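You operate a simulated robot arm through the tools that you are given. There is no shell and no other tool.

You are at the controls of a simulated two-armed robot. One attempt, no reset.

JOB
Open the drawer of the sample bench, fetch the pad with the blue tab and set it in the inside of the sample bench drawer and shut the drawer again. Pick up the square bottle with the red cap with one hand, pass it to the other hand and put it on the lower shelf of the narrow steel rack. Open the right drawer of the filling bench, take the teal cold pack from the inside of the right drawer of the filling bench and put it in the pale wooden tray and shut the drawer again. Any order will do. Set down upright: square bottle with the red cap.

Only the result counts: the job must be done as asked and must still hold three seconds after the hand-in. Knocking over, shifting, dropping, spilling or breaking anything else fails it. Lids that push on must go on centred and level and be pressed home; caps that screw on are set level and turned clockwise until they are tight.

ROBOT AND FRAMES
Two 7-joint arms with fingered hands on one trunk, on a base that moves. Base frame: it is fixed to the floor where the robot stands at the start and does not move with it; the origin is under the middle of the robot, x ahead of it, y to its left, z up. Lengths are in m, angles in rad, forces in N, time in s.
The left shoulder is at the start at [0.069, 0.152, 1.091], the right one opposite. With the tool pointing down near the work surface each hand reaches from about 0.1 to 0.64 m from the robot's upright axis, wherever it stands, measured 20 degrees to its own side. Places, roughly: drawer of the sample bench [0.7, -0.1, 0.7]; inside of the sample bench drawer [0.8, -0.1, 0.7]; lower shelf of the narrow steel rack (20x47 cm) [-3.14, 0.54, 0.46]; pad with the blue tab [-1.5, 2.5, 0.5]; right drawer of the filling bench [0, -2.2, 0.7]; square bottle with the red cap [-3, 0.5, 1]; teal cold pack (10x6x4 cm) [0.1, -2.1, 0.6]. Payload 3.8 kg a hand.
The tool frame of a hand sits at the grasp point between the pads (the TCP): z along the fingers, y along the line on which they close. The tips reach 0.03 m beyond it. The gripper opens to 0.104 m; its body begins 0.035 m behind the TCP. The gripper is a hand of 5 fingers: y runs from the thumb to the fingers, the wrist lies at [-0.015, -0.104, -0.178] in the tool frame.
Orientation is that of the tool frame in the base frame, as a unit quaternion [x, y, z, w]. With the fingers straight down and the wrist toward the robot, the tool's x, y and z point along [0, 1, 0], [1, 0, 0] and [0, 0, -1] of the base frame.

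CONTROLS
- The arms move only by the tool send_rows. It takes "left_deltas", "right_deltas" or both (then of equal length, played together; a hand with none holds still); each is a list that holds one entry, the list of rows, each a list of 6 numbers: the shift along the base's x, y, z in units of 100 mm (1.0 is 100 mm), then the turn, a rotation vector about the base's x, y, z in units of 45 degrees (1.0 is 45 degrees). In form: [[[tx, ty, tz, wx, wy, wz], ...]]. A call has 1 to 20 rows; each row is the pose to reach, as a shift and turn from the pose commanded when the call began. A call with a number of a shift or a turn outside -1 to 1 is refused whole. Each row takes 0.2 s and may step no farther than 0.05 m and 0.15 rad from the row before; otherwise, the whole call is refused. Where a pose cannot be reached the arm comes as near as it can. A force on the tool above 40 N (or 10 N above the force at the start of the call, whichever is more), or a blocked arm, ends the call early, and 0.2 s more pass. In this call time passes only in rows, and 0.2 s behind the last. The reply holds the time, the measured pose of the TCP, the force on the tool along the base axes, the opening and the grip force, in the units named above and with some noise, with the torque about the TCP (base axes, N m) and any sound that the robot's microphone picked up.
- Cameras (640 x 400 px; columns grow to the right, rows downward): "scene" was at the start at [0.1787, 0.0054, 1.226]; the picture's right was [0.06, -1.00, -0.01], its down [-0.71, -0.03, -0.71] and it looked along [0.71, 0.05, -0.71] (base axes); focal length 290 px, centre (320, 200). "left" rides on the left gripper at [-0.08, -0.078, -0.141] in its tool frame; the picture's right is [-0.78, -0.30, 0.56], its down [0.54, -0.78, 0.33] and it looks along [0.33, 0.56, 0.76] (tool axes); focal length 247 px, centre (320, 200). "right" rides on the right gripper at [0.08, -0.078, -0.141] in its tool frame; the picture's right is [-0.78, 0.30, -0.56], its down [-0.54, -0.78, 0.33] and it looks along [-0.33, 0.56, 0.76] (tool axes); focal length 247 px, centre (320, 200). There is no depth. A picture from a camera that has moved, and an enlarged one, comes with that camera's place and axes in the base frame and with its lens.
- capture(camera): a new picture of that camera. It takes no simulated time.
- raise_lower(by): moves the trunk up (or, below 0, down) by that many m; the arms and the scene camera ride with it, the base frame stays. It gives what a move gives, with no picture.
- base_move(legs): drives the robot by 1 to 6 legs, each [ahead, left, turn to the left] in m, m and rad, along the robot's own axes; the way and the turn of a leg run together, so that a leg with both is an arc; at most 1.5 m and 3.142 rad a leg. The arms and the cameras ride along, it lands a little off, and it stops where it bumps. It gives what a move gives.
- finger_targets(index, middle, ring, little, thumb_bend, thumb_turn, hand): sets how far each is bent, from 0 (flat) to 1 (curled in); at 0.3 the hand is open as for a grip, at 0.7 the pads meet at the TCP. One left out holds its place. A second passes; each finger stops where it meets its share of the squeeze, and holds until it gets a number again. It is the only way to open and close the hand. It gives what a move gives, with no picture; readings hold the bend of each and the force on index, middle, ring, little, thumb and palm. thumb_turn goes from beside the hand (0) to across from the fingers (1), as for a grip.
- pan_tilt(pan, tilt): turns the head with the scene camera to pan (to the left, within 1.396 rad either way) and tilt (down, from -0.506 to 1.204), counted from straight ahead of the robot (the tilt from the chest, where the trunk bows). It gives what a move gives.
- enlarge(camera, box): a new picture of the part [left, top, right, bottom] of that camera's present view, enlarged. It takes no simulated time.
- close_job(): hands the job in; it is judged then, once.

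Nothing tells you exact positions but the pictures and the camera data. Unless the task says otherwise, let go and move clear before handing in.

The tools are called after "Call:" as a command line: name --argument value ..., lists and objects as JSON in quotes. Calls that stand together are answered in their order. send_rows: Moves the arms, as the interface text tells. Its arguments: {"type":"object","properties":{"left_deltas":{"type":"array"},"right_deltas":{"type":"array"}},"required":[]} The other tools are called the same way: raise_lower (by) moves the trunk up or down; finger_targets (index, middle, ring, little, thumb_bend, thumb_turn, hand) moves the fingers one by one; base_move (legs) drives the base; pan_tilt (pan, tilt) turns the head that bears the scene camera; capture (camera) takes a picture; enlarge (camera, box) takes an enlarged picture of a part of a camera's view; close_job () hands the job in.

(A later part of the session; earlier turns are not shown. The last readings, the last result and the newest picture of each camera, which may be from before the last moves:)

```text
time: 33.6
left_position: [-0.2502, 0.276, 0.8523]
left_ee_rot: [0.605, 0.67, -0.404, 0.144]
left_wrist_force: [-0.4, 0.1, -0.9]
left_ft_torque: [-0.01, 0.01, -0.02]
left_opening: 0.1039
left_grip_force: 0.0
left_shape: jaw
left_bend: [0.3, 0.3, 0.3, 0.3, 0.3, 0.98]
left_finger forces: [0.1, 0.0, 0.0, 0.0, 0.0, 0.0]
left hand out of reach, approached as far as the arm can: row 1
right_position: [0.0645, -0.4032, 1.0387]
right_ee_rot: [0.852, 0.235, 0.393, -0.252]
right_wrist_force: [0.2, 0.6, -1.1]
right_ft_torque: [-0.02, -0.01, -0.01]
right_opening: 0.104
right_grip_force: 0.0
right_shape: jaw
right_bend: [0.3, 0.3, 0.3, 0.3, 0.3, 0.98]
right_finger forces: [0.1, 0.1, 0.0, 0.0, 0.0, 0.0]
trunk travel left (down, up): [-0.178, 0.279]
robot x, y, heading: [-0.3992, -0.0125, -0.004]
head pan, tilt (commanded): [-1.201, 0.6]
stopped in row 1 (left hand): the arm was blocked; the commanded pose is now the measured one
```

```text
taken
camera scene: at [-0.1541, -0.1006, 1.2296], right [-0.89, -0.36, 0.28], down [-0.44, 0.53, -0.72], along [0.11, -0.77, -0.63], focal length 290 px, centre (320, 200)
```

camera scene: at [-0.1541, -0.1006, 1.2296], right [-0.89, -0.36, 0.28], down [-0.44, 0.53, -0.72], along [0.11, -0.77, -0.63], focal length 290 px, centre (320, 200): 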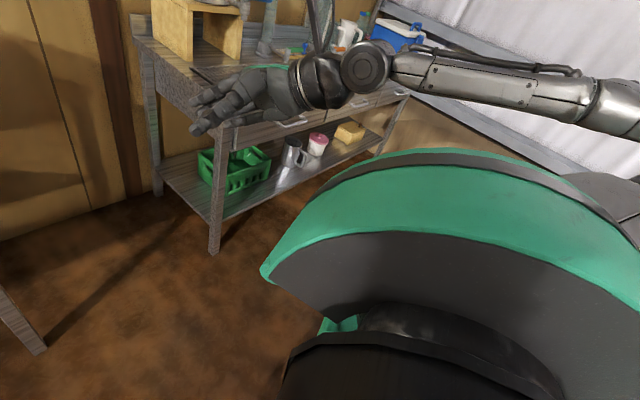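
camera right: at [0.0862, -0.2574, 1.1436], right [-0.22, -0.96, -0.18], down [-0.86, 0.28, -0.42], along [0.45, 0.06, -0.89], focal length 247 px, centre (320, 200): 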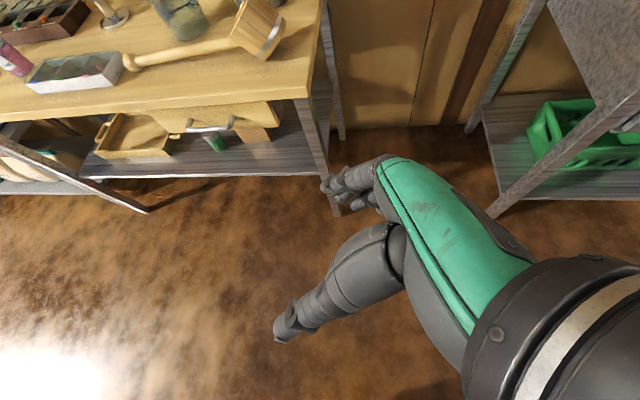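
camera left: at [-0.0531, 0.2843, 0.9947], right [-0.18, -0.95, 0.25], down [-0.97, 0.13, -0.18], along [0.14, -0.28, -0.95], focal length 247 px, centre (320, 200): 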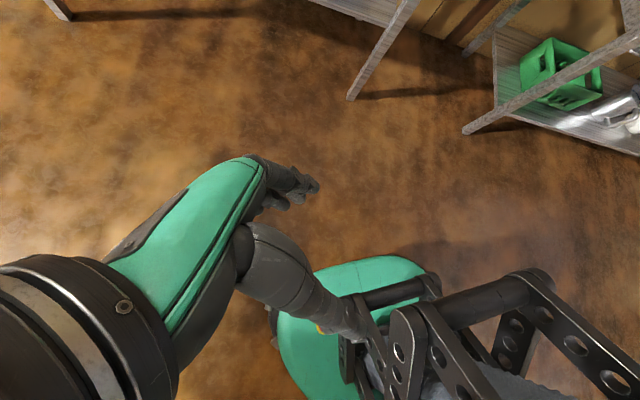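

Even a hold makes the arms creep while the trunk slowly straightens. I'll look at the left side to be sure the elbow isn't near the counter things.

Call:
pan_tilt --pan 1.39 --tilt 0.5

Call:
capture --camera "scene"

Call:
capture --camera "left"

Call:
capture --camera "right"

```text
time: 35.9
left_position: [-0.2507, 0.2771, 0.8522]
left_ee_rot: [0.601, 0.673, -0.408, 0.139]
left_wrist_force: [0.9, -0.2, -0.2]
left_ft_torque: [-0.02, 0.02, 0.0]
left_opening: 0.1037
left_grip_force: 0.1
left_shape: jaw
left_bend: [0.3, 0.3, 0.3, 0.3, 0.3, 0.98]
left_finger forces: [0.0, 0.0, 0.0, 0.1, 0.0, 0.0]
right_position: [0.0689, -0.3997, 1.0377]
right_ee_rot: [0.854, 0.238, 0.389, -0.251]
right_wrist_force: [0.5, 0.3, 0.7]
right_ft_torque: [-0.03, 0.03, 0.0]
right_opening: 0.104
right_grip_force: 0.1
right_shape: jaw
right_bend: [0.3, 0.3, 0.3, 0.3, 0.3, 0.98]
right_finger forces: [0.1, 0.0, 0.0, 0.1, 0.0, 0.0]
trunk travel left (down, up): [-0.178, 0.279]
robot x, y, heading: [-0.4001, -0.0115, -0.003]
head pan, tilt (commanded): [1.389, 0.499]
```

```text
taken
camera scene: at [-0.1622, 0.0733, 1.2428], right [0.94, -0.18, -0.3], down [-0.35, -0.47, -0.81], along [0.01, 0.86, -0.5], focal length 290 px, centre (320, 200)
```

scene: 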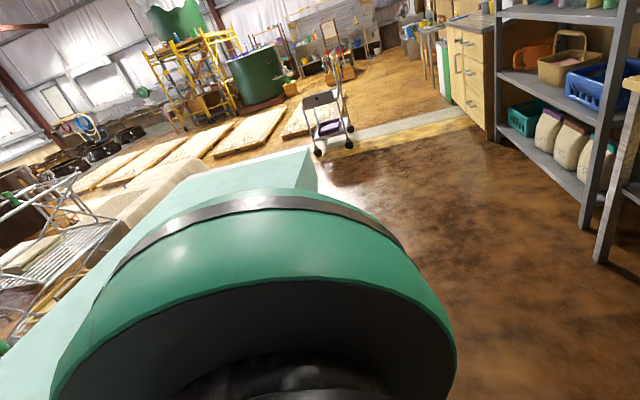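

```text
taken
camera left: at [-0.2611, 0.3272, 1.0246], right [-0.26, -0.92, 0.29], down [-0.94, 0.18, -0.28], along [0.2, -0.35, -0.92], focal length 247 px, centre (320, 200)
```

left: 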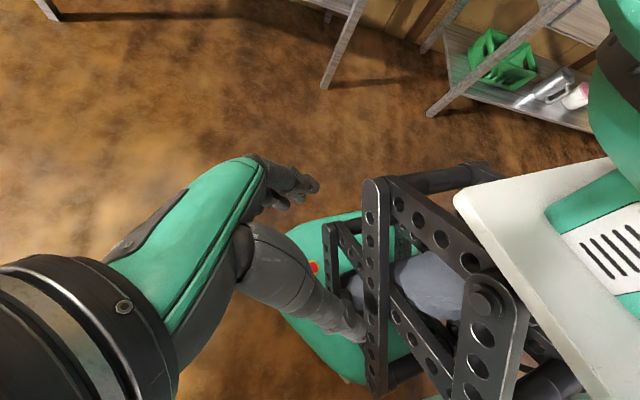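

```text
taken
camera right: at [-0.0086, -0.4111, 1.1985], right [-0.58, -0.73, -0.36], down [-0.6, 0.68, -0.42], along [0.56, -0.03, -0.83], focal length 247 px, centre (320, 200)
```

right: 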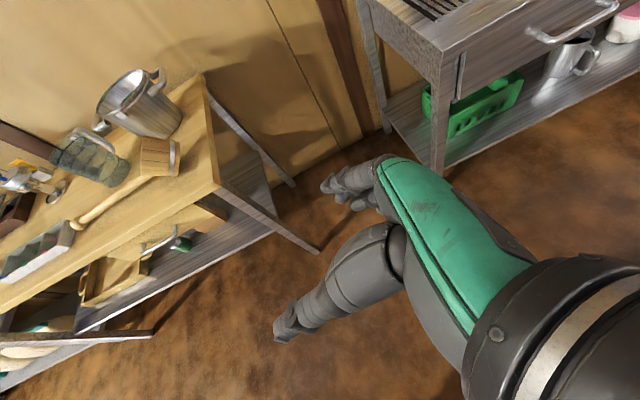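

The left elbow is probably close to the counter edge behind. I'll try moving forward with a slight right turn so the left side comes away from the counter.

Call:
base_move --legs '[[0.15, 0, -0.1]]'

Call:
capture --camera "scene"

Call:
capture --camera "left"

```text
time: 36.6
left_position: [-0.3292, 0.3339, 0.8768]
left_ee_rot: [0.621, 0.705, -0.316, 0.136]
left_wrist_force: [0.4, -0.3, -0.1]
left_ft_torque: [0.02, 0.02, -0.02]
left_opening: 0.1038
left_grip_force: 0.1
left_shape: jaw
left_bend: [0.3, 0.3, 0.3, 0.3, 0.3, 0.98]
left_finger forces: [0.0, 0.1, 0.0, 0.0, 0.0, 0.1]
right_position: [0.0164, -0.3612, 1.0186]
right_ee_rot: [0.792, 0.237, 0.376, -0.419]
right_wrist_force: [-1.1, 0.2, 0.2]
right_ft_torque: [0.0, 0.01, 0.02]
right_opening: 0.1038
right_grip_force: 0.1
right_shape: jaw
right_bend: [0.3, 0.3, 0.3, 0.3, 0.3, 0.98]
right_finger forces: [0.0, 0.0, 0.0, 0.1, 0.0, 0.0]
trunk travel left (down, up): [-0.178, 0.279]
robot x, y, heading: [-0.3903, -0.0085, -0.013]
head pan, tilt (commanded): [1.389, 0.499]
stopped in leg 1: the robot was blocked; the commanded pose is now the measured one
```

```text
taken
camera scene: at [-0.1712, 0.0708, 1.245], right [0.94, -0.19, -0.29], down [-0.34, -0.46, -0.82], along [0.02, 0.87, -0.5], focal length 290 px, centre (320, 200)
```

scene: 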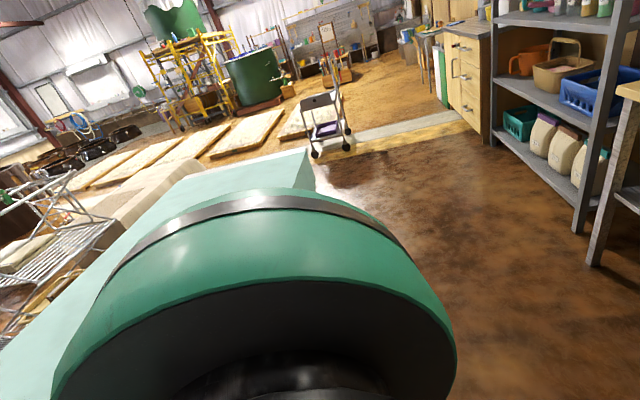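

```text
taken
camera left: at [-0.3594, 0.3565, 1.0523], right [-0.25, -0.96, 0.11], down [-0.92, 0.19, -0.35], along [0.32, -0.19, -0.93], focal length 247 px, centre (320, 200)
```

left: 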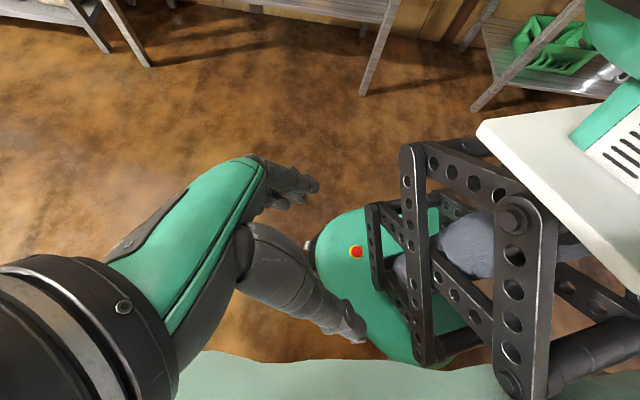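

The left hand has drifted back almost over the mint counter edge, which I must not let continue. I'll look closely at the linkage and the edge before anything else.

Call:
enlarge --camera "left" --box '[320, 200, 640, 400]'

Call:
pan_tilt --pan -1.39 --tilt 0.3

Call:
capture --camera "scene"

Call:
capture --camera "right"

```text
2.00 times, centred on (480, 300) of left
camera zoom: at [-0.3594, 0.3565, 1.0523], right [-0.25, -0.96, 0.11], down [-0.92, 0.19, -0.35], along [0.32, -0.19, -0.93], focal length 494 px, centre (0, 0)
```

zoom: 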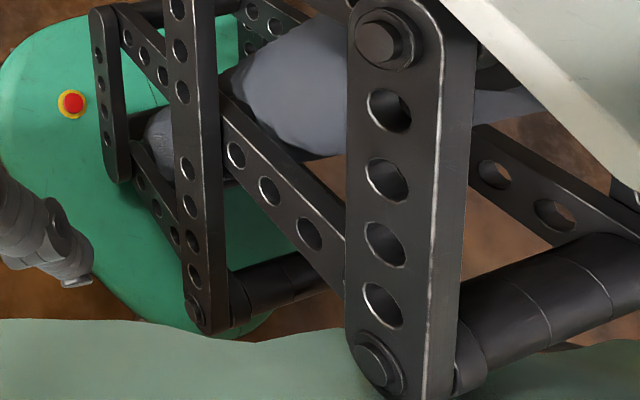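

```text
time: 39.1
left_position: [-0.3293, 0.3351, 0.8769]
left_ee_rot: [0.616, 0.706, -0.323, 0.134]
left_wrist_force: [-0.2, 0.3, -0.1]
left_ft_torque: [0.0, -0.02, 0.02]
left_opening: 0.1041
left_grip_force: 0.1
left_shape: jaw
left_bend: [0.3, 0.3, 0.3, 0.3, 0.3, 0.98]
left_finger forces: [0.0, 0.0, 0.1, 0.1, 0.0, 0.0]
right_position: [0.0206, -0.3591, 1.0183]
right_ee_rot: [0.794, 0.236, 0.374, -0.418]
right_wrist_force: [0.4, 0.7, 0.2]
right_ft_torque: [0.01, 0.01, 0.0]
right_opening: 0.1038
right_grip_force: 0.1
right_shape: jaw
right_bend: [0.3, 0.3, 0.3, 0.3, 0.3, 0.98]
right_finger forces: [0.0, 0.1, 0.0, 0.0, 0.0, 0.1]
trunk travel left (down, up): [-0.178, 0.279]
robot x, y, heading: [-0.3923, -0.0136, -0.009]
head pan, tilt (commanded): [-1.389, 0.3]
```

```text
taken
camera scene: at [-0.1639, -0.1083, 1.2611], right [-0.94, -0.17, 0.29], down [-0.33, 0.3, -0.9], along [0.07, -0.94, -0.34], focal length 290 px, centre (320, 200)
```

scene: 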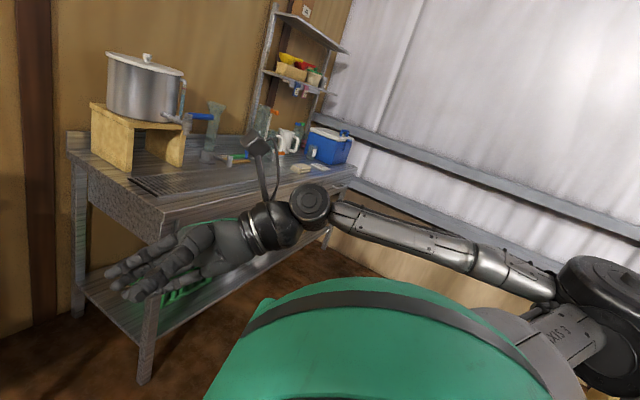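

```text
taken
camera right: at [-0.0401, -0.4307, 1.1709], right [-0.49, -0.68, -0.55], down [-0.73, 0.67, -0.17], along [0.48, 0.32, -0.82], focal length 247 px, centre (320, 200)
```

right: 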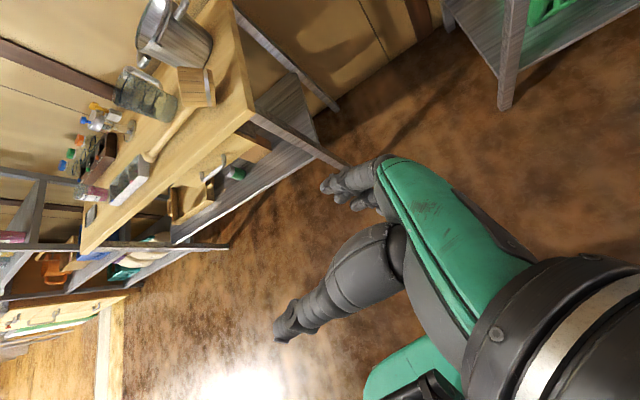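

The trunk's knee joint is resting on the counter edge, and the arms swing back in every motion call. I'll try a very short base command that can finish before any block is declared.

Call:
base_move --legs '[[0.01, 0, 0]]'

```text
time: 39.8
left_position: [-0.4051, 0.3734, 0.8734]
left_ee_rot: [0.617, 0.735, -0.23, 0.161]
left_wrist_force: [-0.6, -0.3, -0.3]
left_ft_torque: [0.0, 0.04, -0.03]
left_opening: 0.104
left_grip_force: 0.0
left_shape: jaw
left_bend: [0.3, 0.3, 0.3, 0.3, 0.3, 0.98]
left_finger forces: [0.1, 0.1, 0.0, 0.0, 0.1, 0.0]
right_position: [-0.027, -0.3036, 1.0741]
right_ee_rot: [0.674, 0.41, 0.384, -0.479]
right_wrist_force: [-0.4, -0.1, 1.0]
right_ft_torque: [0.0, 0.03, 0.0]
right_opening: 0.1036
right_grip_force: 0.0
right_shape: jaw
right_bend: [0.3, 0.3, 0.3, 0.3, 0.3, 0.97]
right_finger forces: [0.0, 0.1, 0.0, 0.0, 0.0, 0.0]
trunk travel left (down, up): [-0.178, 0.279]
robot x, y, heading: [-0.3837, -0.0117, -0.016]
head pan, tilt (commanded): [-1.389, 0.3]
stopped in leg 1: the robot was blocked; the commanded pose is now the measured one
```

The base crept about 1 cm and the arms swung a little more. I'll check what is close to the right elbow and the left hand before deciding.

Call:
pan_tilt --pan -1.39 --tilt 0.8

Call:
capture --camera "scene"

Call:
capture --camera "left"

Call:
pan_tilt --pan 1.39 --tilt 0.9

Call:
capture --camera "scene"

```text
time: 40.7
left_position: [-0.4057, 0.373, 0.8715]
left_ee_rot: [0.615, 0.736, -0.235, 0.158]
left_wrist_force: [-0.7, 0.1, 0.3]
left_ft_torque: [0.01, -0.02, 0.01]
left_opening: 0.1041
left_grip_force: 0.1
left_shape: jaw
left_bend: [0.3, 0.3, 0.3, 0.3, 0.3, 0.98]
left_finger forces: [0.1, 0.1, 0.0, 0.0, 0.1, 0.0]
right_position: [-0.0227, -0.3018, 1.0714]
right_ee_rot: [0.677, 0.406, 0.382, -0.48]
right_wrist_force: [0.9, 0.4, -0.5]
right_ft_torque: [-0.02, 0.02, 0.02]
right_opening: 0.1035
right_grip_force: 0.1
right_shape: jaw
right_bend: [0.3, 0.3, 0.3, 0.3, 0.3, 0.97]
right_finger forces: [0.1, 0.0, 0.0, 0.0, 0.1, 0.0]
trunk travel left (down, up): [-0.178, 0.279]
robot x, y, heading: [-0.3884, -0.0105, -0.009]
head pan, tilt (commanded): [-1.389, 0.799]
```

```text
taken
camera scene: at [-0.1827, -0.0948, 1.2194], right [-0.94, -0.17, 0.28], down [-0.32, 0.71, -0.63], along [-0.09, -0.68, -0.72], focal length 290 px, centre (320, 200)
```

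scene: 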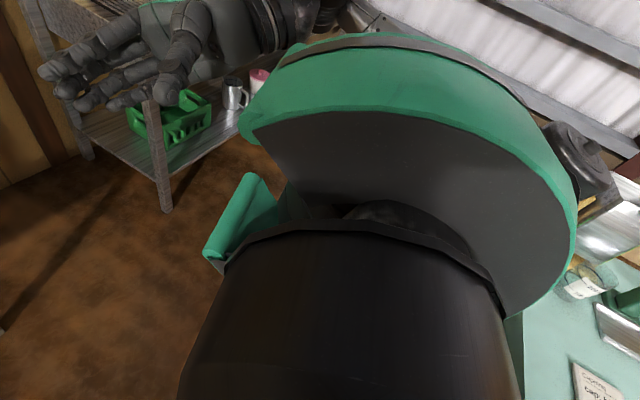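

```text
taken
camera left: at [-0.4588, 0.372, 1.0445], right [-0.17, -0.99, -0.02], down [-0.88, 0.16, -0.44], along [0.44, -0.06, -0.9], focal length 247 px, centre (320, 200)
```

left: 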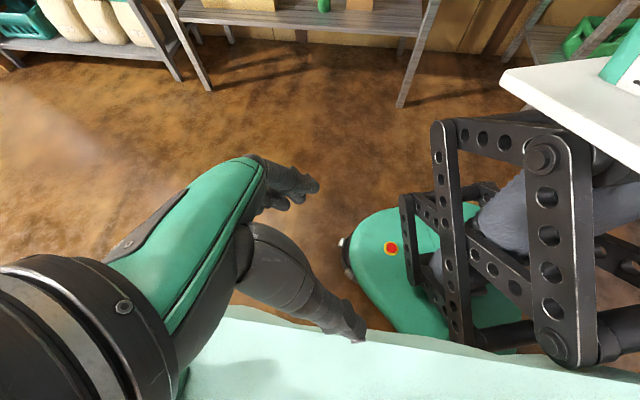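

```text
time: 43.2
left_position: [-0.407, 0.373, 0.874]
left_ee_rot: [0.614, 0.737, -0.236, 0.156]
left_wrist_force: [0.2, -0.4, 0.3]
left_ft_torque: [0.03, 0.03, -0.02]
left_opening: 0.1039
left_grip_force: 0.0
left_shape: jaw
left_bend: [0.3, 0.3, 0.3, 0.3, 0.3, 0.98]
left_finger forces: [0.0, 0.1, 0.0, 0.0, 0.0, 0.1]
right_position: [-0.0227, -0.3025, 1.072]
right_ee_rot: [0.677, 0.406, 0.381, -0.481]
right_wrist_force: [0.2, 0.1, -0.4]
right_ft_torque: [-0.04, 0.02, -0.01]
right_opening: 0.1038
right_grip_force: 0.2
right_shape: jaw
right_bend: [0.3, 0.3, 0.3, 0.3, 0.3, 0.97]
right_finger forces: [0.0, 0.0, 0.0, 0.0, 0.0, 0.1]
trunk travel left (down, up): [-0.178, 0.279]
robot x, y, heading: [-0.3855, -0.0095, -0.009]
head pan, tilt (commanded): [1.389, 0.901]
```

```text
taken
camera scene: at [-0.1846, 0.0586, 1.2132], right [0.94, -0.19, -0.28], down [-0.32, -0.77, -0.56], along [-0.11, 0.61, -0.78], focal length 290 px, centre (320, 200)
```

scene: 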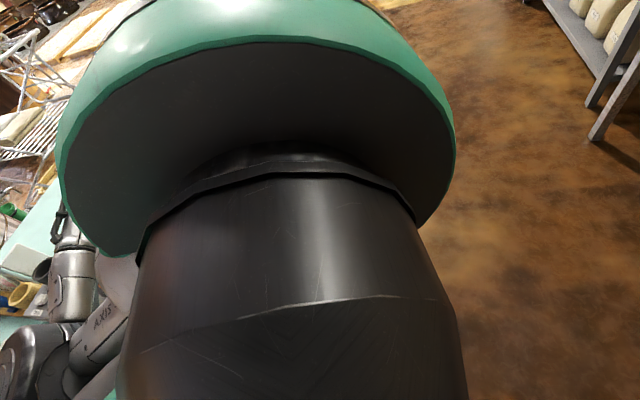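

My best guess is that the hand targets are being set well behind where the hands really are, so the arms keep folding backward until they reach their limits. I'll step once more with a forward leg and check clearance to the counter items after it.

Call:
base_move --legs '[[0.4, 0, 0]]'

Call:
capture --camera "left"

Call:
capture --camera "scene"

```text
time: 43.9
left_position: [-0.4805, 0.3893, 0.8589]
left_ee_rot: [0.622, 0.748, -0.161, 0.164]
left_wrist_force: [-0.2, 0.9, 0.5]
left_ft_torque: [0.02, 0.01, 0.02]
left_opening: 0.1039
left_grip_force: 0.0
left_shape: jaw
left_bend: [0.3, 0.3, 0.3, 0.3, 0.3, 0.98]
left_finger forces: [0.0, 0.1, 0.0, 0.1, 0.1, 0.1]
right_position: [-0.1, -0.2697, 1.1307]
right_ee_rot: [0.571, 0.574, 0.364, -0.46]
right_wrist_force: [12.1, 3.1, 1.4]
right_ft_torque: [0.09, 0.09, -0.44]
right_opening: 0.0982
right_grip_force: 0.1
right_shape: jaw
right_bend: [0.3, 0.3, 0.3, 0.3, 0.44, 0.96]
right_finger forces: [0.1, 0.0, 0.0, 0.0, 0.1, 0.1]
trunk travel left (down, up): [-0.178, 0.279]
robot x, y, heading: [-0.3795, -0.0099, -0.015]
head pan, tilt (commanded): [1.389, 0.901]
stopped in leg 1: the robot was blocked; the commanded pose is now the measured one
```

```text
taken
camera left: at [-0.5502, 0.3686, 1.0238], right [-0.13, -0.98, -0.14], down [-0.84, 0.19, -0.51], along [0.52, 0.05, -0.85], focal length 247 px, centre (320, 200)
```

left: 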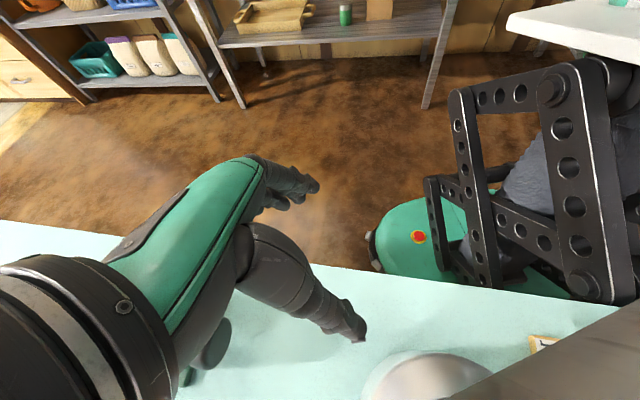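

```text
taken
camera scene: at [-0.1915, 0.0568, 1.215], right [0.94, -0.2, -0.27], down [-0.32, -0.76, -0.56], along [-0.1, 0.62, -0.78], focal length 290 px, centre (320, 200)
```

scene: 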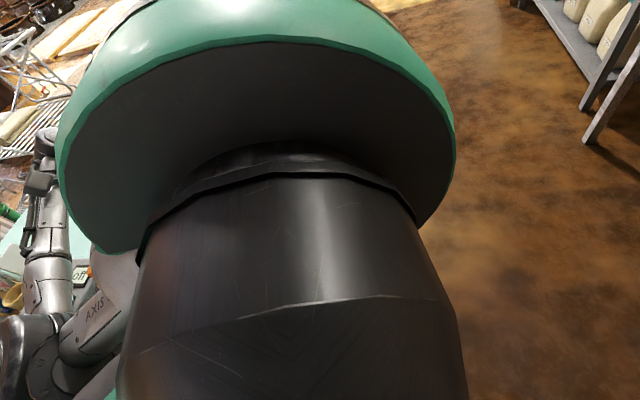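

The right hand now touches my own chest and the left hand is just over the counter edge; the hands have not touched any object. I'll make one more forward attempt and look straight after.

Call:
base_move --legs '[[0.4, 0, 0]]'

Call:
capture --camera "left"

Call:
capture --camera "right"

```text
time: 44.6
left_position: [-0.5378, 0.4066, 0.8354]
left_ee_rot: [0.634, 0.749, -0.103, 0.164]
left_wrist_force: [0.4, 1.1, 0.4]
left_ft_torque: [0.01, 0.04, -0.06]
left_opening: 0.1039
left_grip_force: 0.0
left_shape: jaw
left_bend: [0.3, 0.3, 0.3, 0.3, 0.3, 0.98]
left_finger forces: [0.0, 0.0, 0.0, 0.0, 1.2, 0.0]
right_position: [-0.1752, -0.2597, 1.1456]
right_ee_rot: [0.544, 0.671, 0.309, -0.399]
right_wrist_force: [59.4, -25.9, 66.4]
right_ft_torque: [0.39, 2.27, 0.42]
right_opening: 0.0476
right_grip_force: 0.1
right_shape: jaw
right_bend: [0.3, 0.3, 0.3, 0.3, 0.58, 0.76]
right_finger forces: [0.0, 0.0, 0.0, 0.1, 0.1, 0.0]
trunk travel left (down, up): [-0.178, 0.279]
robot x, y, heading: [-0.3669, -0.0122, -0.022]
head pan, tilt (commanded): [1.389, 0.901]
stopped in leg 1: the robot was blocked; the commanded pose is now the measured one
```

```text
taken
camera left: at [-0.6198, 0.3695, 0.9928], right [-0.12, -0.96, -0.24], down [-0.8, 0.23, -0.55], along [0.59, 0.13, -0.8], focal length 247 px, centre (320, 200)
```

left: 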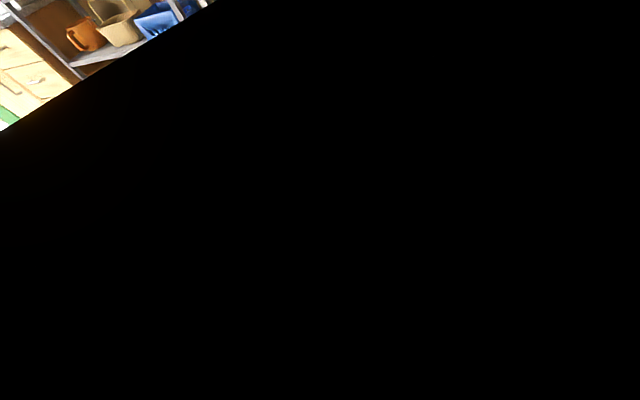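

```text
taken
camera right: at [-0.2285, -0.3586, 1.2846], right [0.47, -0.78, -0.41], down [-0.78, -0.14, -0.61], along [0.42, 0.61, -0.68], focal length 247 px, centre (320, 200)
```

right: 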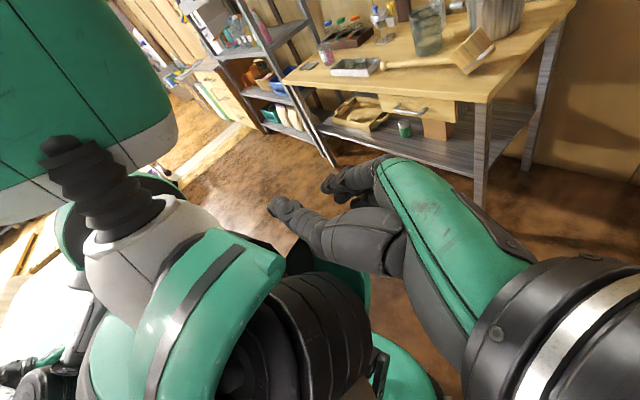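

The left camera is blacked out by something right in front of it and the right hand presses on my own shoulder. I'll inspect with the head camera before sending anything more.

Call:
pan_tilt --pan 1.39 --tilt 0.5

Call:
capture --camera "scene"

Call:
pan_tilt --pan 1.39 --tilt 1.2

Call:
capture --camera "scene"

Call:
capture --camera "left"

```text
time: 45.5
left_position: [-0.5389, 0.4038, 0.8352]
left_ee_rot: [0.629, 0.752, -0.105, 0.166]
left_wrist_force: [0.7, 2.7, 0.9]
left_ft_torque: [-0.01, 0.09, -0.1]
left_opening: 0.1039
left_grip_force: 0.1
left_shape: jaw
left_bend: [0.3, 0.3, 0.3, 0.3, 0.29, 0.99]
left_finger forces: [0.1, 0.0, 0.0, 0.0, 2.5, 0.0]
right_position: [-0.1701, -0.2577, 1.1441]
right_ee_rot: [0.542, 0.668, 0.307, -0.406]
right_wrist_force: [62.6, -7.2, 65.2]
right_ft_torque: [-0.06, 2.38, 0.21]
right_opening: 0.0472
right_grip_force: 0.0
right_shape: jaw
right_bend: [0.3, 0.3, 0.3, 0.3, 0.55, 0.76]
right_finger forces: [0.0, 0.1, 0.0, 0.1, 0.1, 0.0]
trunk travel left (down, up): [-0.178, 0.279]
robot x, y, heading: [-0.3701, -0.0104, -0.016]
head pan, tilt (commanded): [1.389, 0.499]
```

```text
taken
camera scene: at [-0.1858, 0.0711, 1.2463], right [0.95, -0.2, -0.26], down [-0.32, -0.46, -0.83], along [0.04, 0.86, -0.5], focal length 290 px, centre (320, 200)
```

scene: 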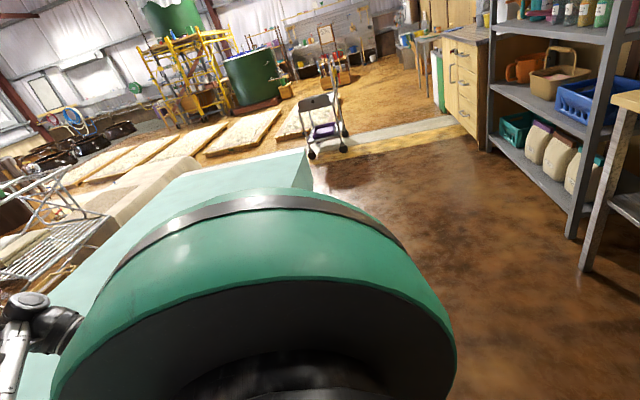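

```text
time: 46.6
left_position: [-0.5391, 0.4052, 0.8355]
left_ee_rot: [0.628, 0.753, -0.105, 0.167]
left_wrist_force: [0.0, 4.2, 1.8]
left_ft_torque: [0.05, 0.05, -0.18]
left_opening: 0.1037
left_grip_force: 0.1
left_shape: jaw
left_bend: [0.3, 0.3, 0.3, 0.3, 0.29, 0.99]
left_finger forces: [0.0, 0.1, 0.0, 0.1, 3.7, 0.1]
right_position: [-0.1698, -0.2586, 1.1432]
right_ee_rot: [0.541, 0.669, 0.307, -0.407]
right_wrist_force: [58.8, -1.2, 61.4]
right_ft_torque: [-0.22, 2.24, 0.16]
right_opening: 0.0477
right_grip_force: 0.0
right_shape: jaw
right_bend: [0.3, 0.3, 0.3, 0.3, 0.54, 0.77]
right_finger forces: [0.1, 0.0, 0.0, 0.1, 0.0, 0.1]
trunk travel left (down, up): [-0.178, 0.279]
robot x, y, heading: [-0.3687, -0.0112, -0.015]
head pan, tilt (commanded): [1.389, 1.201]
```

```text
taken
camera scene: at [-0.2073, 0.037, 1.1968], right [0.95, -0.2, -0.26], down [-0.27, -0.91, -0.31], along [-0.17, 0.36, -0.92], focal length 290 px, centre (320, 200)
```

scene: 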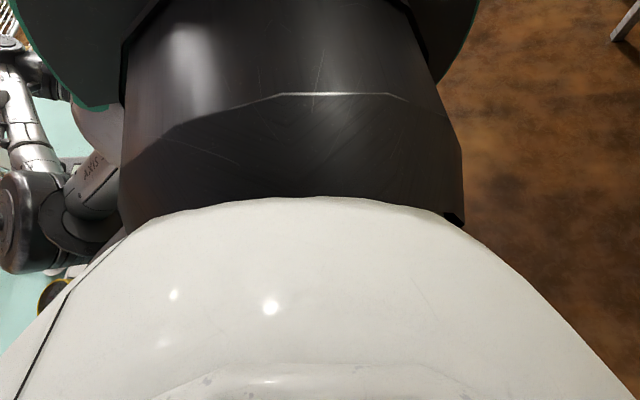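

```text
taken
camera left: at [-0.6193, 0.3679, 0.9926], right [-0.1, -0.97, -0.23], down [-0.81, 0.22, -0.55], along [0.58, 0.13, -0.8], focal length 247 px, centre (320, 200)
```

left: 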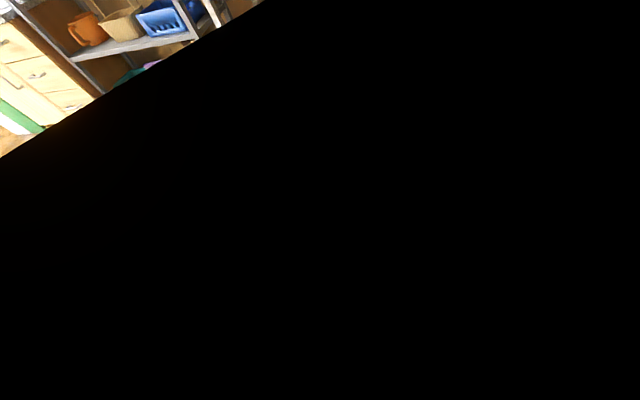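

Both hands are now resting against my own arm and shoulder rather than on objects, and the trunk keeps straightening a little with each command. I'll continue with forward base commands, checking forces each time.

Call:
base_move --legs '[[0.3, 0, 0]]'

```text
time: 47.3
left_position: [-0.5812, 0.4098, 0.8137]
left_ee_rot: [0.62, 0.762, -0.071, 0.173]
left_wrist_force: [0.3, 0.0, 0.5]
left_ft_torque: [0.01, 0.03, 0.01]
left_opening: 0.1038
left_grip_force: 0.0
left_shape: jaw
left_bend: [0.3, 0.3, 0.3, 0.3, 0.3, 0.98]
left_finger forces: [0.1, 0.0, 0.0, 0.0, 0.1, 0.1]
right_position: [-0.209, -0.2708, 1.1469]
right_ee_rot: [0.57, 0.692, 0.302, -0.323]
right_wrist_force: [30.5, -36.4, 85.7]
right_ft_torque: [1.62, 0.7, -0.32]
right_opening: 0.044
right_grip_force: 0.2
right_shape: jaw
right_bend: [0.3, 0.3, 0.3, 0.3, 0.62, 0.72]
right_finger forces: [0.1, 0.0, 0.0, 0.0, 0.0, 0.1]
trunk travel left (down, up): [-0.178, 0.279]
robot x, y, heading: [-0.3561, -0.0178, -0.02]
head pan, tilt (commanded): [1.389, 1.201]
stopped in leg 1: the robot was blocked; the commanded pose is now the measured one
```

Call:
capture --camera "left"

Call:
capture --camera "right"

Call:
capture --camera "scene"

```text
taken
camera left: at [-0.6696, 0.3651, 0.9648], right [-0.06, -0.96, -0.28], down [-0.79, 0.22, -0.58], along [0.62, 0.18, -0.77], focal length 247 px, centre (320, 200)
```

left: 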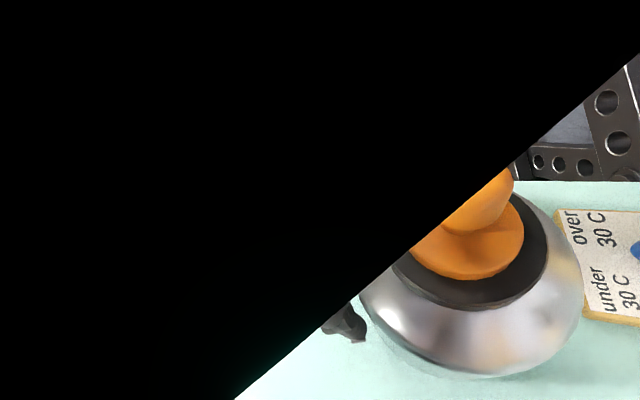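

```text
taken
camera right: at [-0.2821, -0.3482, 1.2928], right [0.46, -0.85, -0.26], down [-0.72, -0.19, -0.66], along [0.52, 0.49, -0.7], focal length 247 px, centre (320, 200)
```

right: 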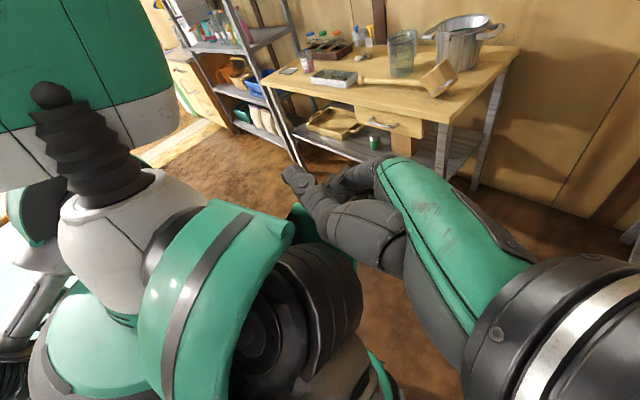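

```text
taken
camera scene: at [-0.2164, 0.0332, 1.198], right [0.95, -0.2, -0.24], down [-0.27, -0.91, -0.32], along [-0.16, 0.36, -0.92], focal length 290 px, centre (320, 200)
```

scene: 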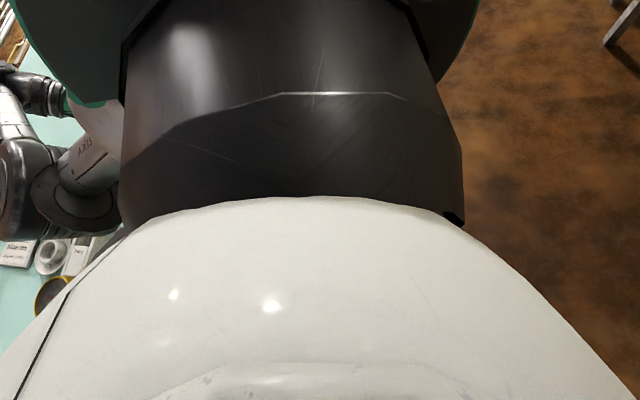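

A kettle and a sign board stand on the counter right beside the left hand, so there is little room left. The trunk is almost back upright, so I'll try a trunk lift, which also pulls the knee and arms away from the counter.

Call:
raise_lower --by 0.2

Call:
capture --camera "left"

```text
time: 47.6
left_position: [-0.5942, 0.4082, 0.8094]
left_ee_rot: [0.625, 0.755, -0.065, 0.185]
left_wrist_force: [0.9, -0.1, 0.5]
left_ft_torque: [-0.05, 0.06, -0.02]
left_opening: 0.104
left_grip_force: 0.1
left_shape: jaw
left_bend: [0.3, 0.3, 0.3, 0.3, 0.3, 0.98]
left_finger forces: [0.0, 0.1, 0.0, 0.0, 0.1, 0.0]
right_position: [-0.2238, -0.2798, 1.1546]
right_ee_rot: [0.581, 0.691, 0.312, -0.295]
right_wrist_force: [21.4, -33.3, 72.6]
right_ft_torque: [1.94, 0.15, -0.57]
right_opening: 0.0441
right_grip_force: 0.1
right_shape: jaw
right_bend: [0.3, 0.29, 0.3, 0.3, 0.63, 0.76]
right_finger forces: [0.0, 0.0, 0.0, 0.0, 0.1, 0.1]
trunk travel left (down, up): [-0.179, 0.278]
robot x, y, heading: [-0.3498, -0.0153, -0.021]
head pan, tilt (commanded): [1.389, 1.201]
stopped: the arm was blocked; the commanded pose is now the measured one
```

```text
taken
camera left: at [-0.6862, 0.3639, 0.9588], right [-0.06, -0.96, -0.27], down [-0.77, 0.22, -0.6], along [0.64, 0.17, -0.75], focal length 247 px, centre (320, 200)
```

left: 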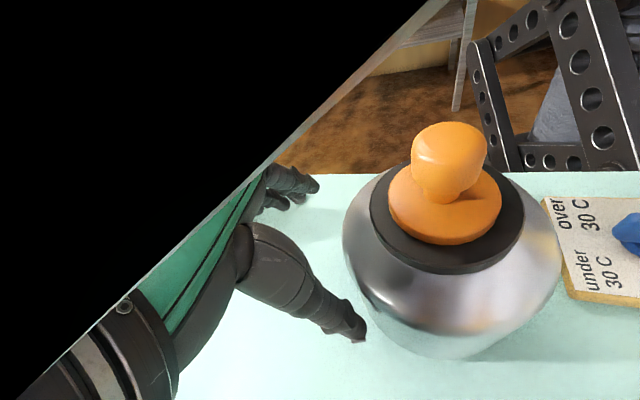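

The lift call moved the hand very little while the base came forward 6 mm and the trunk straightened. I'll repeat lift calls while checking forces.

Call:
raise_lower --by 0.2

Call:
raise_lower --by 0.2

Call:
capture --camera "left"

Call:
capture --camera "scene"

```text
time: 48.6
left_position: [-0.5921, 0.3981, 0.8779]
left_ee_rot: [0.628, 0.75, -0.064, 0.198]
left_wrist_force: [1.1, 0.5, -0.2]
left_ft_torque: [-0.05, 0.02, 0.01]
left_opening: 0.1043
left_grip_force: 0.0
left_shape: jaw
left_bend: [0.3, 0.3, 0.3, 0.3, 0.3, 0.98]
left_finger forces: [0.0, 0.0, 0.1, 0.1, 0.0, 0.0]
right_position: [-0.2534, -0.2829, 1.244]
right_ee_rot: [0.554, 0.697, 0.36, -0.278]
right_wrist_force: [29.9, -1.4, 62.5]
right_ft_torque: [0.88, 1.26, -0.38]
right_opening: 0.0476
right_grip_force: 0.0
right_shape: jaw
right_bend: [0.3, 0.3, 0.3, 0.3, 0.59, 0.79]
right_finger forces: [0.0, 0.0, 0.1, 0.1, 0.1, 0.0]
trunk travel left (down, up): [-0.248, 0.208]
robot x, y, heading: [-0.3463, -0.0194, -0.024]
head pan, tilt (commanded): [1.389, 1.201]
stopped: the force on the tool passed its limit at 94 N (the readings are from after the stop); the commanded pose is now the measured one
```

```text
time: 49.0
left_position: [-0.5925, 0.3982, 0.8782]
left_ee_rot: [0.628, 0.75, -0.064, 0.2]
left_wrist_force: [0.2, 0.0, 0.0]
left_ft_torque: [0.01, 0.0, 0.04]
left_opening: 0.104
left_grip_force: 0.0
left_shape: jaw
left_bend: [0.3, 0.3, 0.3, 0.3, 0.3, 0.98]
left_finger forces: [0.1, 0.1, 0.0, 0.0, 0.0, 0.0]
right_position: [-0.2561, -0.2864, 1.2519]
right_ee_rot: [0.549, 0.694, 0.374, -0.278]
right_wrist_force: [28.9, 4.8, 51.4]
right_ft_torque: [0.85, 1.9, -0.57]
right_opening: 0.0495
right_grip_force: 0.2
right_shape: jaw
right_bend: [0.3, 0.3, 0.3, 0.3, 0.55, 0.76]
right_finger forces: [0.0, 0.0, 0.0, 0.0, 0.0, 0.1]
trunk travel left (down, up): [-0.252, 0.204]
robot x, y, heading: [-0.3451, -0.0233, -0.023]
head pan, tilt (commanded): [1.389, 1.201]
stopped: the force on the tool passed its limit at 85 N (the readings are from after the stop); the commanded pose is now the measured one
```

```text
taken
camera left: at [-0.6874, 0.3579, 1.0256], right [-0.06, -0.96, -0.26], down [-0.75, 0.22, -0.63], along [0.66, 0.16, -0.73], focal length 247 px, centre (320, 200)
```

left: 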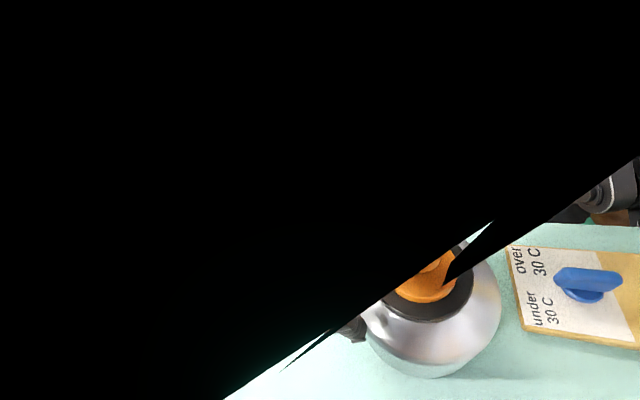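

```text
taken
camera scene: at [-0.2746, 0.0283, 1.2834], right [0.97, -0.2, -0.12], down [-0.23, -0.91, -0.34], along [-0.04, 0.36, -0.93], focal length 290 px, centre (320, 200)
```

scene: 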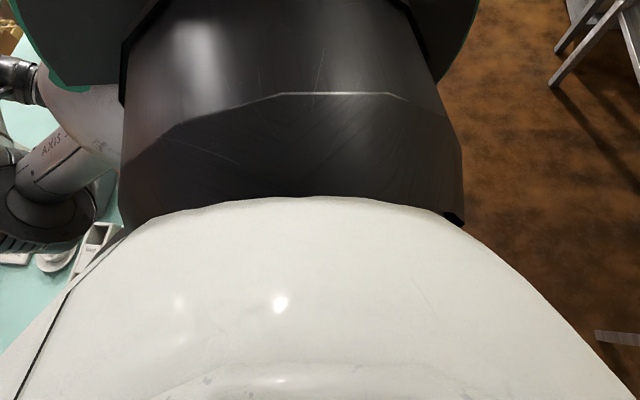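

The lift freed the trunk from the counter: the left hand no longer drifts, and only the right hand is pressing on my own shoulder. I'll ease the right hand off, up and forward.

Call:
send_rows --right_deltas '[[[0.1, -0.05, 0.15, 0, 0, 0], [0.2, -0.1, 0.3, 0, 0, 0], [0.35, -0.2, 0.4, 0, 0, 0], [0.5, -0.3, 0.5, 0, 0, 0]]]'

Call:
capture --camera "right"

```text
time: 50.0
left_position: [-0.5919, 0.3986, 0.8795]
left_ee_rot: [0.626, 0.751, -0.065, 0.198]
left_wrist_force: [-0.4, -0.9, 0.2]
left_ft_torque: [0.0, 0.03, -0.01]
left_opening: 0.104
left_grip_force: 0.1
left_shape: jaw
left_bend: [0.3, 0.3, 0.3, 0.3, 0.3, 0.98]
left_finger forces: [0.0, 0.0, 0.0, 0.0, 0.0, 0.0]
right_position: [-0.2029, -0.3142, 1.2954]
right_ee_rot: [0.55, 0.699, 0.362, -0.279]
right_wrist_force: [-0.8, 0.1, -0.6]
right_ft_torque: [0.03, 0.0, 0.02]
right_opening: 0.1039
right_grip_force: 0.1
right_shape: jaw
right_bend: [0.3, 0.3, 0.3, 0.3, 0.3, 0.97]
right_finger forces: [0.0, 0.0, 0.1, 0.1, 0.0, 0.0]
trunk travel left (down, up): [-0.252, 0.204]
robot x, y, heading: [-0.3493, -0.0221, -0.016]
head pan, tilt (commanded): [1.389, 1.201]
```

```text
taken
camera right: at [-0.2996, -0.3939, 1.4249], right [0.47, -0.85, -0.23], down [-0.62, -0.14, -0.77], along [0.63, 0.51, -0.59], focal length 247 px, centre (320, 200)
```

right: 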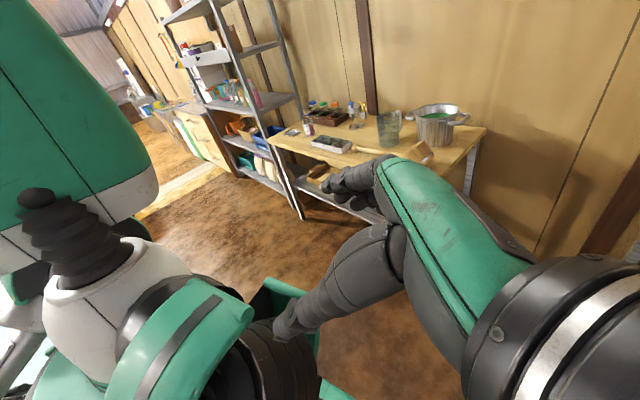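

Both arms respond normally again. I'll raise the trunk further so the left arm lifts straight up clear of the kettle, then drive forward away from the counter.

Call:
raise_lower --by 0.15

Call:
capture --camera "left"

```text
time: 51.8
left_position: [-0.59, 0.3972, 1.0305]
left_ee_rot: [0.627, 0.751, -0.064, 0.198]
left_wrist_force: [-0.6, -0.4, -0.4]
left_ft_torque: [-0.02, 0.05, -0.01]
left_opening: 0.104
left_grip_force: 0.1
left_shape: jaw
left_bend: [0.3, 0.3, 0.3, 0.3, 0.3, 0.98]
left_finger forces: [0.0, 0.0, 0.1, 0.0, 0.1, 0.0]
right_position: [-0.2018, -0.3141, 1.4467]
right_ee_rot: [0.549, 0.699, 0.364, -0.28]
right_wrist_force: [-0.1, 0.8, 0.9]
right_ft_torque: [0.02, -0.01, 0.02]
right_opening: 0.1039
right_grip_force: 0.0
right_shape: jaw
right_bend: [0.3, 0.3, 0.3, 0.3, 0.3, 0.97]
right_finger forces: [0.0, 0.1, 0.1, 0.0, 0.1, 0.0]
trunk travel left (down, up): [-0.402, 0.054]
robot x, y, heading: [-0.3477, -0.0242, -0.022]
head pan, tilt (commanded): [1.389, 1.201]
```

```text
taken
camera left: at [-0.6843, 0.3566, 1.1774], right [-0.06, -0.96, -0.26], down [-0.75, 0.21, -0.62], along [0.66, 0.16, -0.74], focal length 247 px, centre (320, 200)
```

left: 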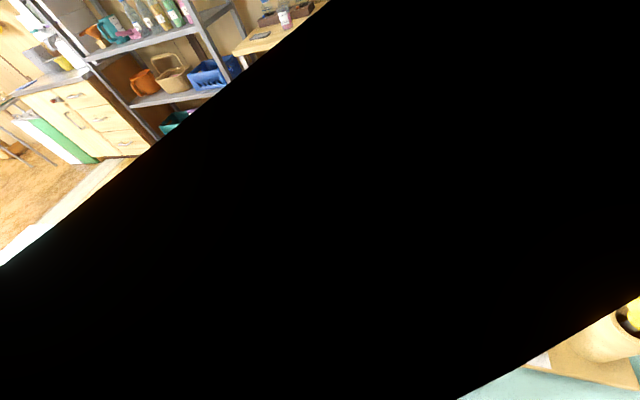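

The arm is clear above everything. Now I'll drive forward to the open aisle.

Call:
base_move --legs '[[0.3, 0, 0]]'

Call:
capture --camera "left"

Call:
capture --camera "scene"

```text
time: 53.8
left_position: [-0.3096, 0.395, 1.0232]
left_ee_rot: [0.627, 0.749, -0.06, 0.207]
left_wrist_force: [0.5, 0.2, -1.2]
left_ft_torque: [-0.03, 0.0, 0.01]
left_opening: 0.1041
left_grip_force: 0.1
left_shape: jaw
left_bend: [0.3, 0.3, 0.3, 0.3, 0.3, 0.98]
left_finger forces: [0.0, 0.1, 0.0, 0.1, 0.0, 0.0]
right_position: [0.0734, -0.3152, 1.4506]
right_ee_rot: [0.546, 0.702, 0.368, -0.272]
right_wrist_force: [0.4, -0.9, 0.3]
right_ft_torque: [0.0, 0.02, 0.0]
right_opening: 0.1036
right_grip_force: 0.0
right_shape: jaw
right_bend: [0.3, 0.3, 0.3, 0.3, 0.3, 0.97]
right_finger forces: [0.0, 0.0, 0.1, 0.1, 0.0, 0.1]
trunk travel left (down, up): [-0.402, 0.054]
robot x, y, heading: [-0.0471, -0.0287, -0.021]
head pan, tilt (commanded): [1.389, 1.201]
```

```text
taken
camera left: at [-0.4063, 0.355, 1.1692], right [-0.05, -0.97, -0.26], down [-0.74, 0.21, -0.64], along [0.67, 0.16, -0.73], focal length 247 px, centre (320, 200)
```

left: 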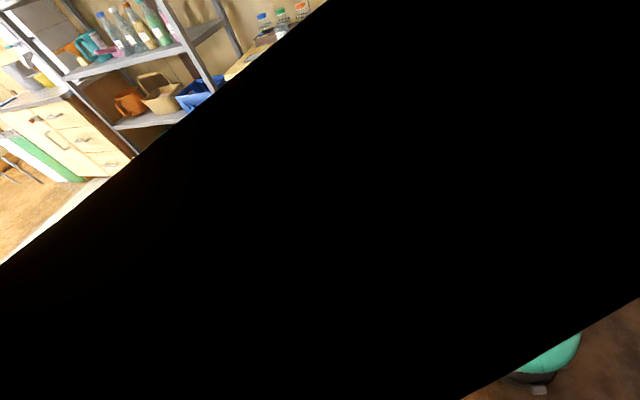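

```text
taken
camera scene: at [-0.0353, 0.029, 1.4401], right [0.98, -0.2, -0.01], down [-0.18, -0.91, -0.36], along [0.06, 0.36, -0.93], focal length 290 px, centre (320, 200)
```

scene: 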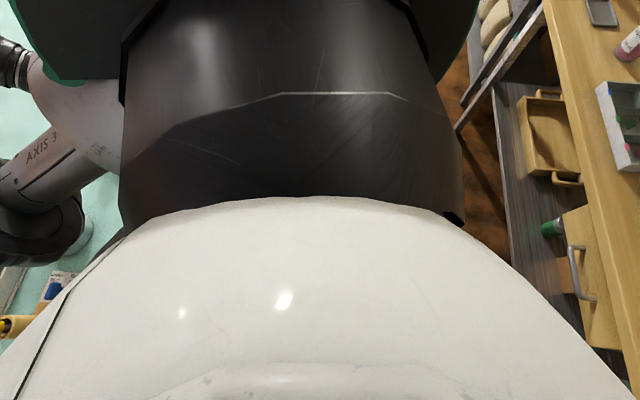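

I'm free of the counter at roughly (-0.05, -0.03). Now I'll bring both arms back to tidy poses in front, in small steps.

Call:
send_rows --left_deltas '[[[0.25, 0.15, 0.1, 0, 0, 0], [0.5, 0.3, 0.2, 0, 0, 0], [0.75, 0.45, 0.3, 0, 0, 0], [1.0, 0.6, 0.4, 0, 0, 0]]]' --right_deltas '[[[0.15, -0.05, -0.15, -0.15, 0.02, -0.036], [0.3, -0.1, -0.3, -0.3, 0.045, -0.072], [0.45, -0.15, -0.45, -0.45, 0.067, -0.109], [0.6, -0.2, -0.6, -0.6, 0.09, -0.145]]]'

Call:
pan_tilt --pan 1.2 --tilt 0.6

Call:
capture --camera "scene"

```text
time: 54.8
left_position: [-0.2069, 0.4562, 1.0649]
left_ee_rot: [0.626, 0.75, -0.061, 0.206]
left_wrist_force: [1.3, -0.6, -0.5]
left_ft_torque: [-0.01, 0.01, -0.02]
left_opening: 0.1041
left_grip_force: 0.1
left_shape: jaw
left_bend: [0.3, 0.3, 0.3, 0.3, 0.3, 0.98]
left_finger forces: [0.0, 0.1, 0.0, 0.1, 0.0, 0.0]
right_position: [0.1355, -0.3334, 1.3882]
right_ee_rot: [0.646, 0.726, 0.187, -0.141]
right_wrist_force: [0.9, -0.2, -0.3]
right_ft_torque: [0.03, 0.03, -0.01]
right_opening: 0.1039
right_grip_force: 0.0
right_shape: jaw
right_bend: [0.3, 0.3, 0.3, 0.3, 0.3, 0.97]
right_finger forces: [0.0, 0.0, 0.0, 0.0, 0.0, 0.0]
trunk travel left (down, up): [-0.402, 0.054]
robot x, y, heading: [-0.0478, -0.0289, -0.016]
head pan, tilt (commanded): [1.389, 1.201]
```

```text
time: 55.8
left_position: [-0.2085, 0.4543, 1.0641]
left_ee_rot: [0.626, 0.75, -0.06, 0.206]
left_wrist_force: [-0.7, -0.1, -0.3]
left_ft_torque: [-0.01, 0.01, 0.0]
left_opening: 0.1042
left_grip_force: 0.2
left_shape: jaw
left_bend: [0.3, 0.3, 0.3, 0.3, 0.3, 0.98]
left_finger forces: [0.0, 0.0, 0.0, 0.0, 0.0, 0.1]
right_position: [0.1364, -0.3328, 1.3897]
right_ee_rot: [0.646, 0.726, 0.188, -0.142]
right_wrist_force: [0.5, -0.6, 0.5]
right_ft_torque: [0.0, 0.02, 0.01]
right_opening: 0.104
right_grip_force: 0.0
right_shape: jaw
right_bend: [0.3, 0.3, 0.3, 0.3, 0.3, 0.97]
right_finger forces: [0.0, 0.0, 0.1, 0.0, 0.0, 0.1]
trunk travel left (down, up): [-0.402, 0.054]
robot x, y, heading: [-0.0482, -0.025, -0.018]
head pan, tilt (commanded): [1.201, 0.6]
```

```text
taken
camera scene: at [-0.0114, 0.0562, 1.4844], right [0.93, -0.38, -0.01], down [-0.22, -0.52, -0.82], along [0.3, 0.76, -0.57], focal length 290 px, centre (320, 200)
```

scene: 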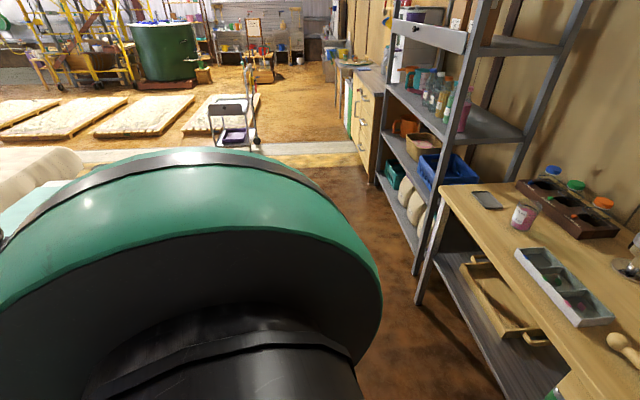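

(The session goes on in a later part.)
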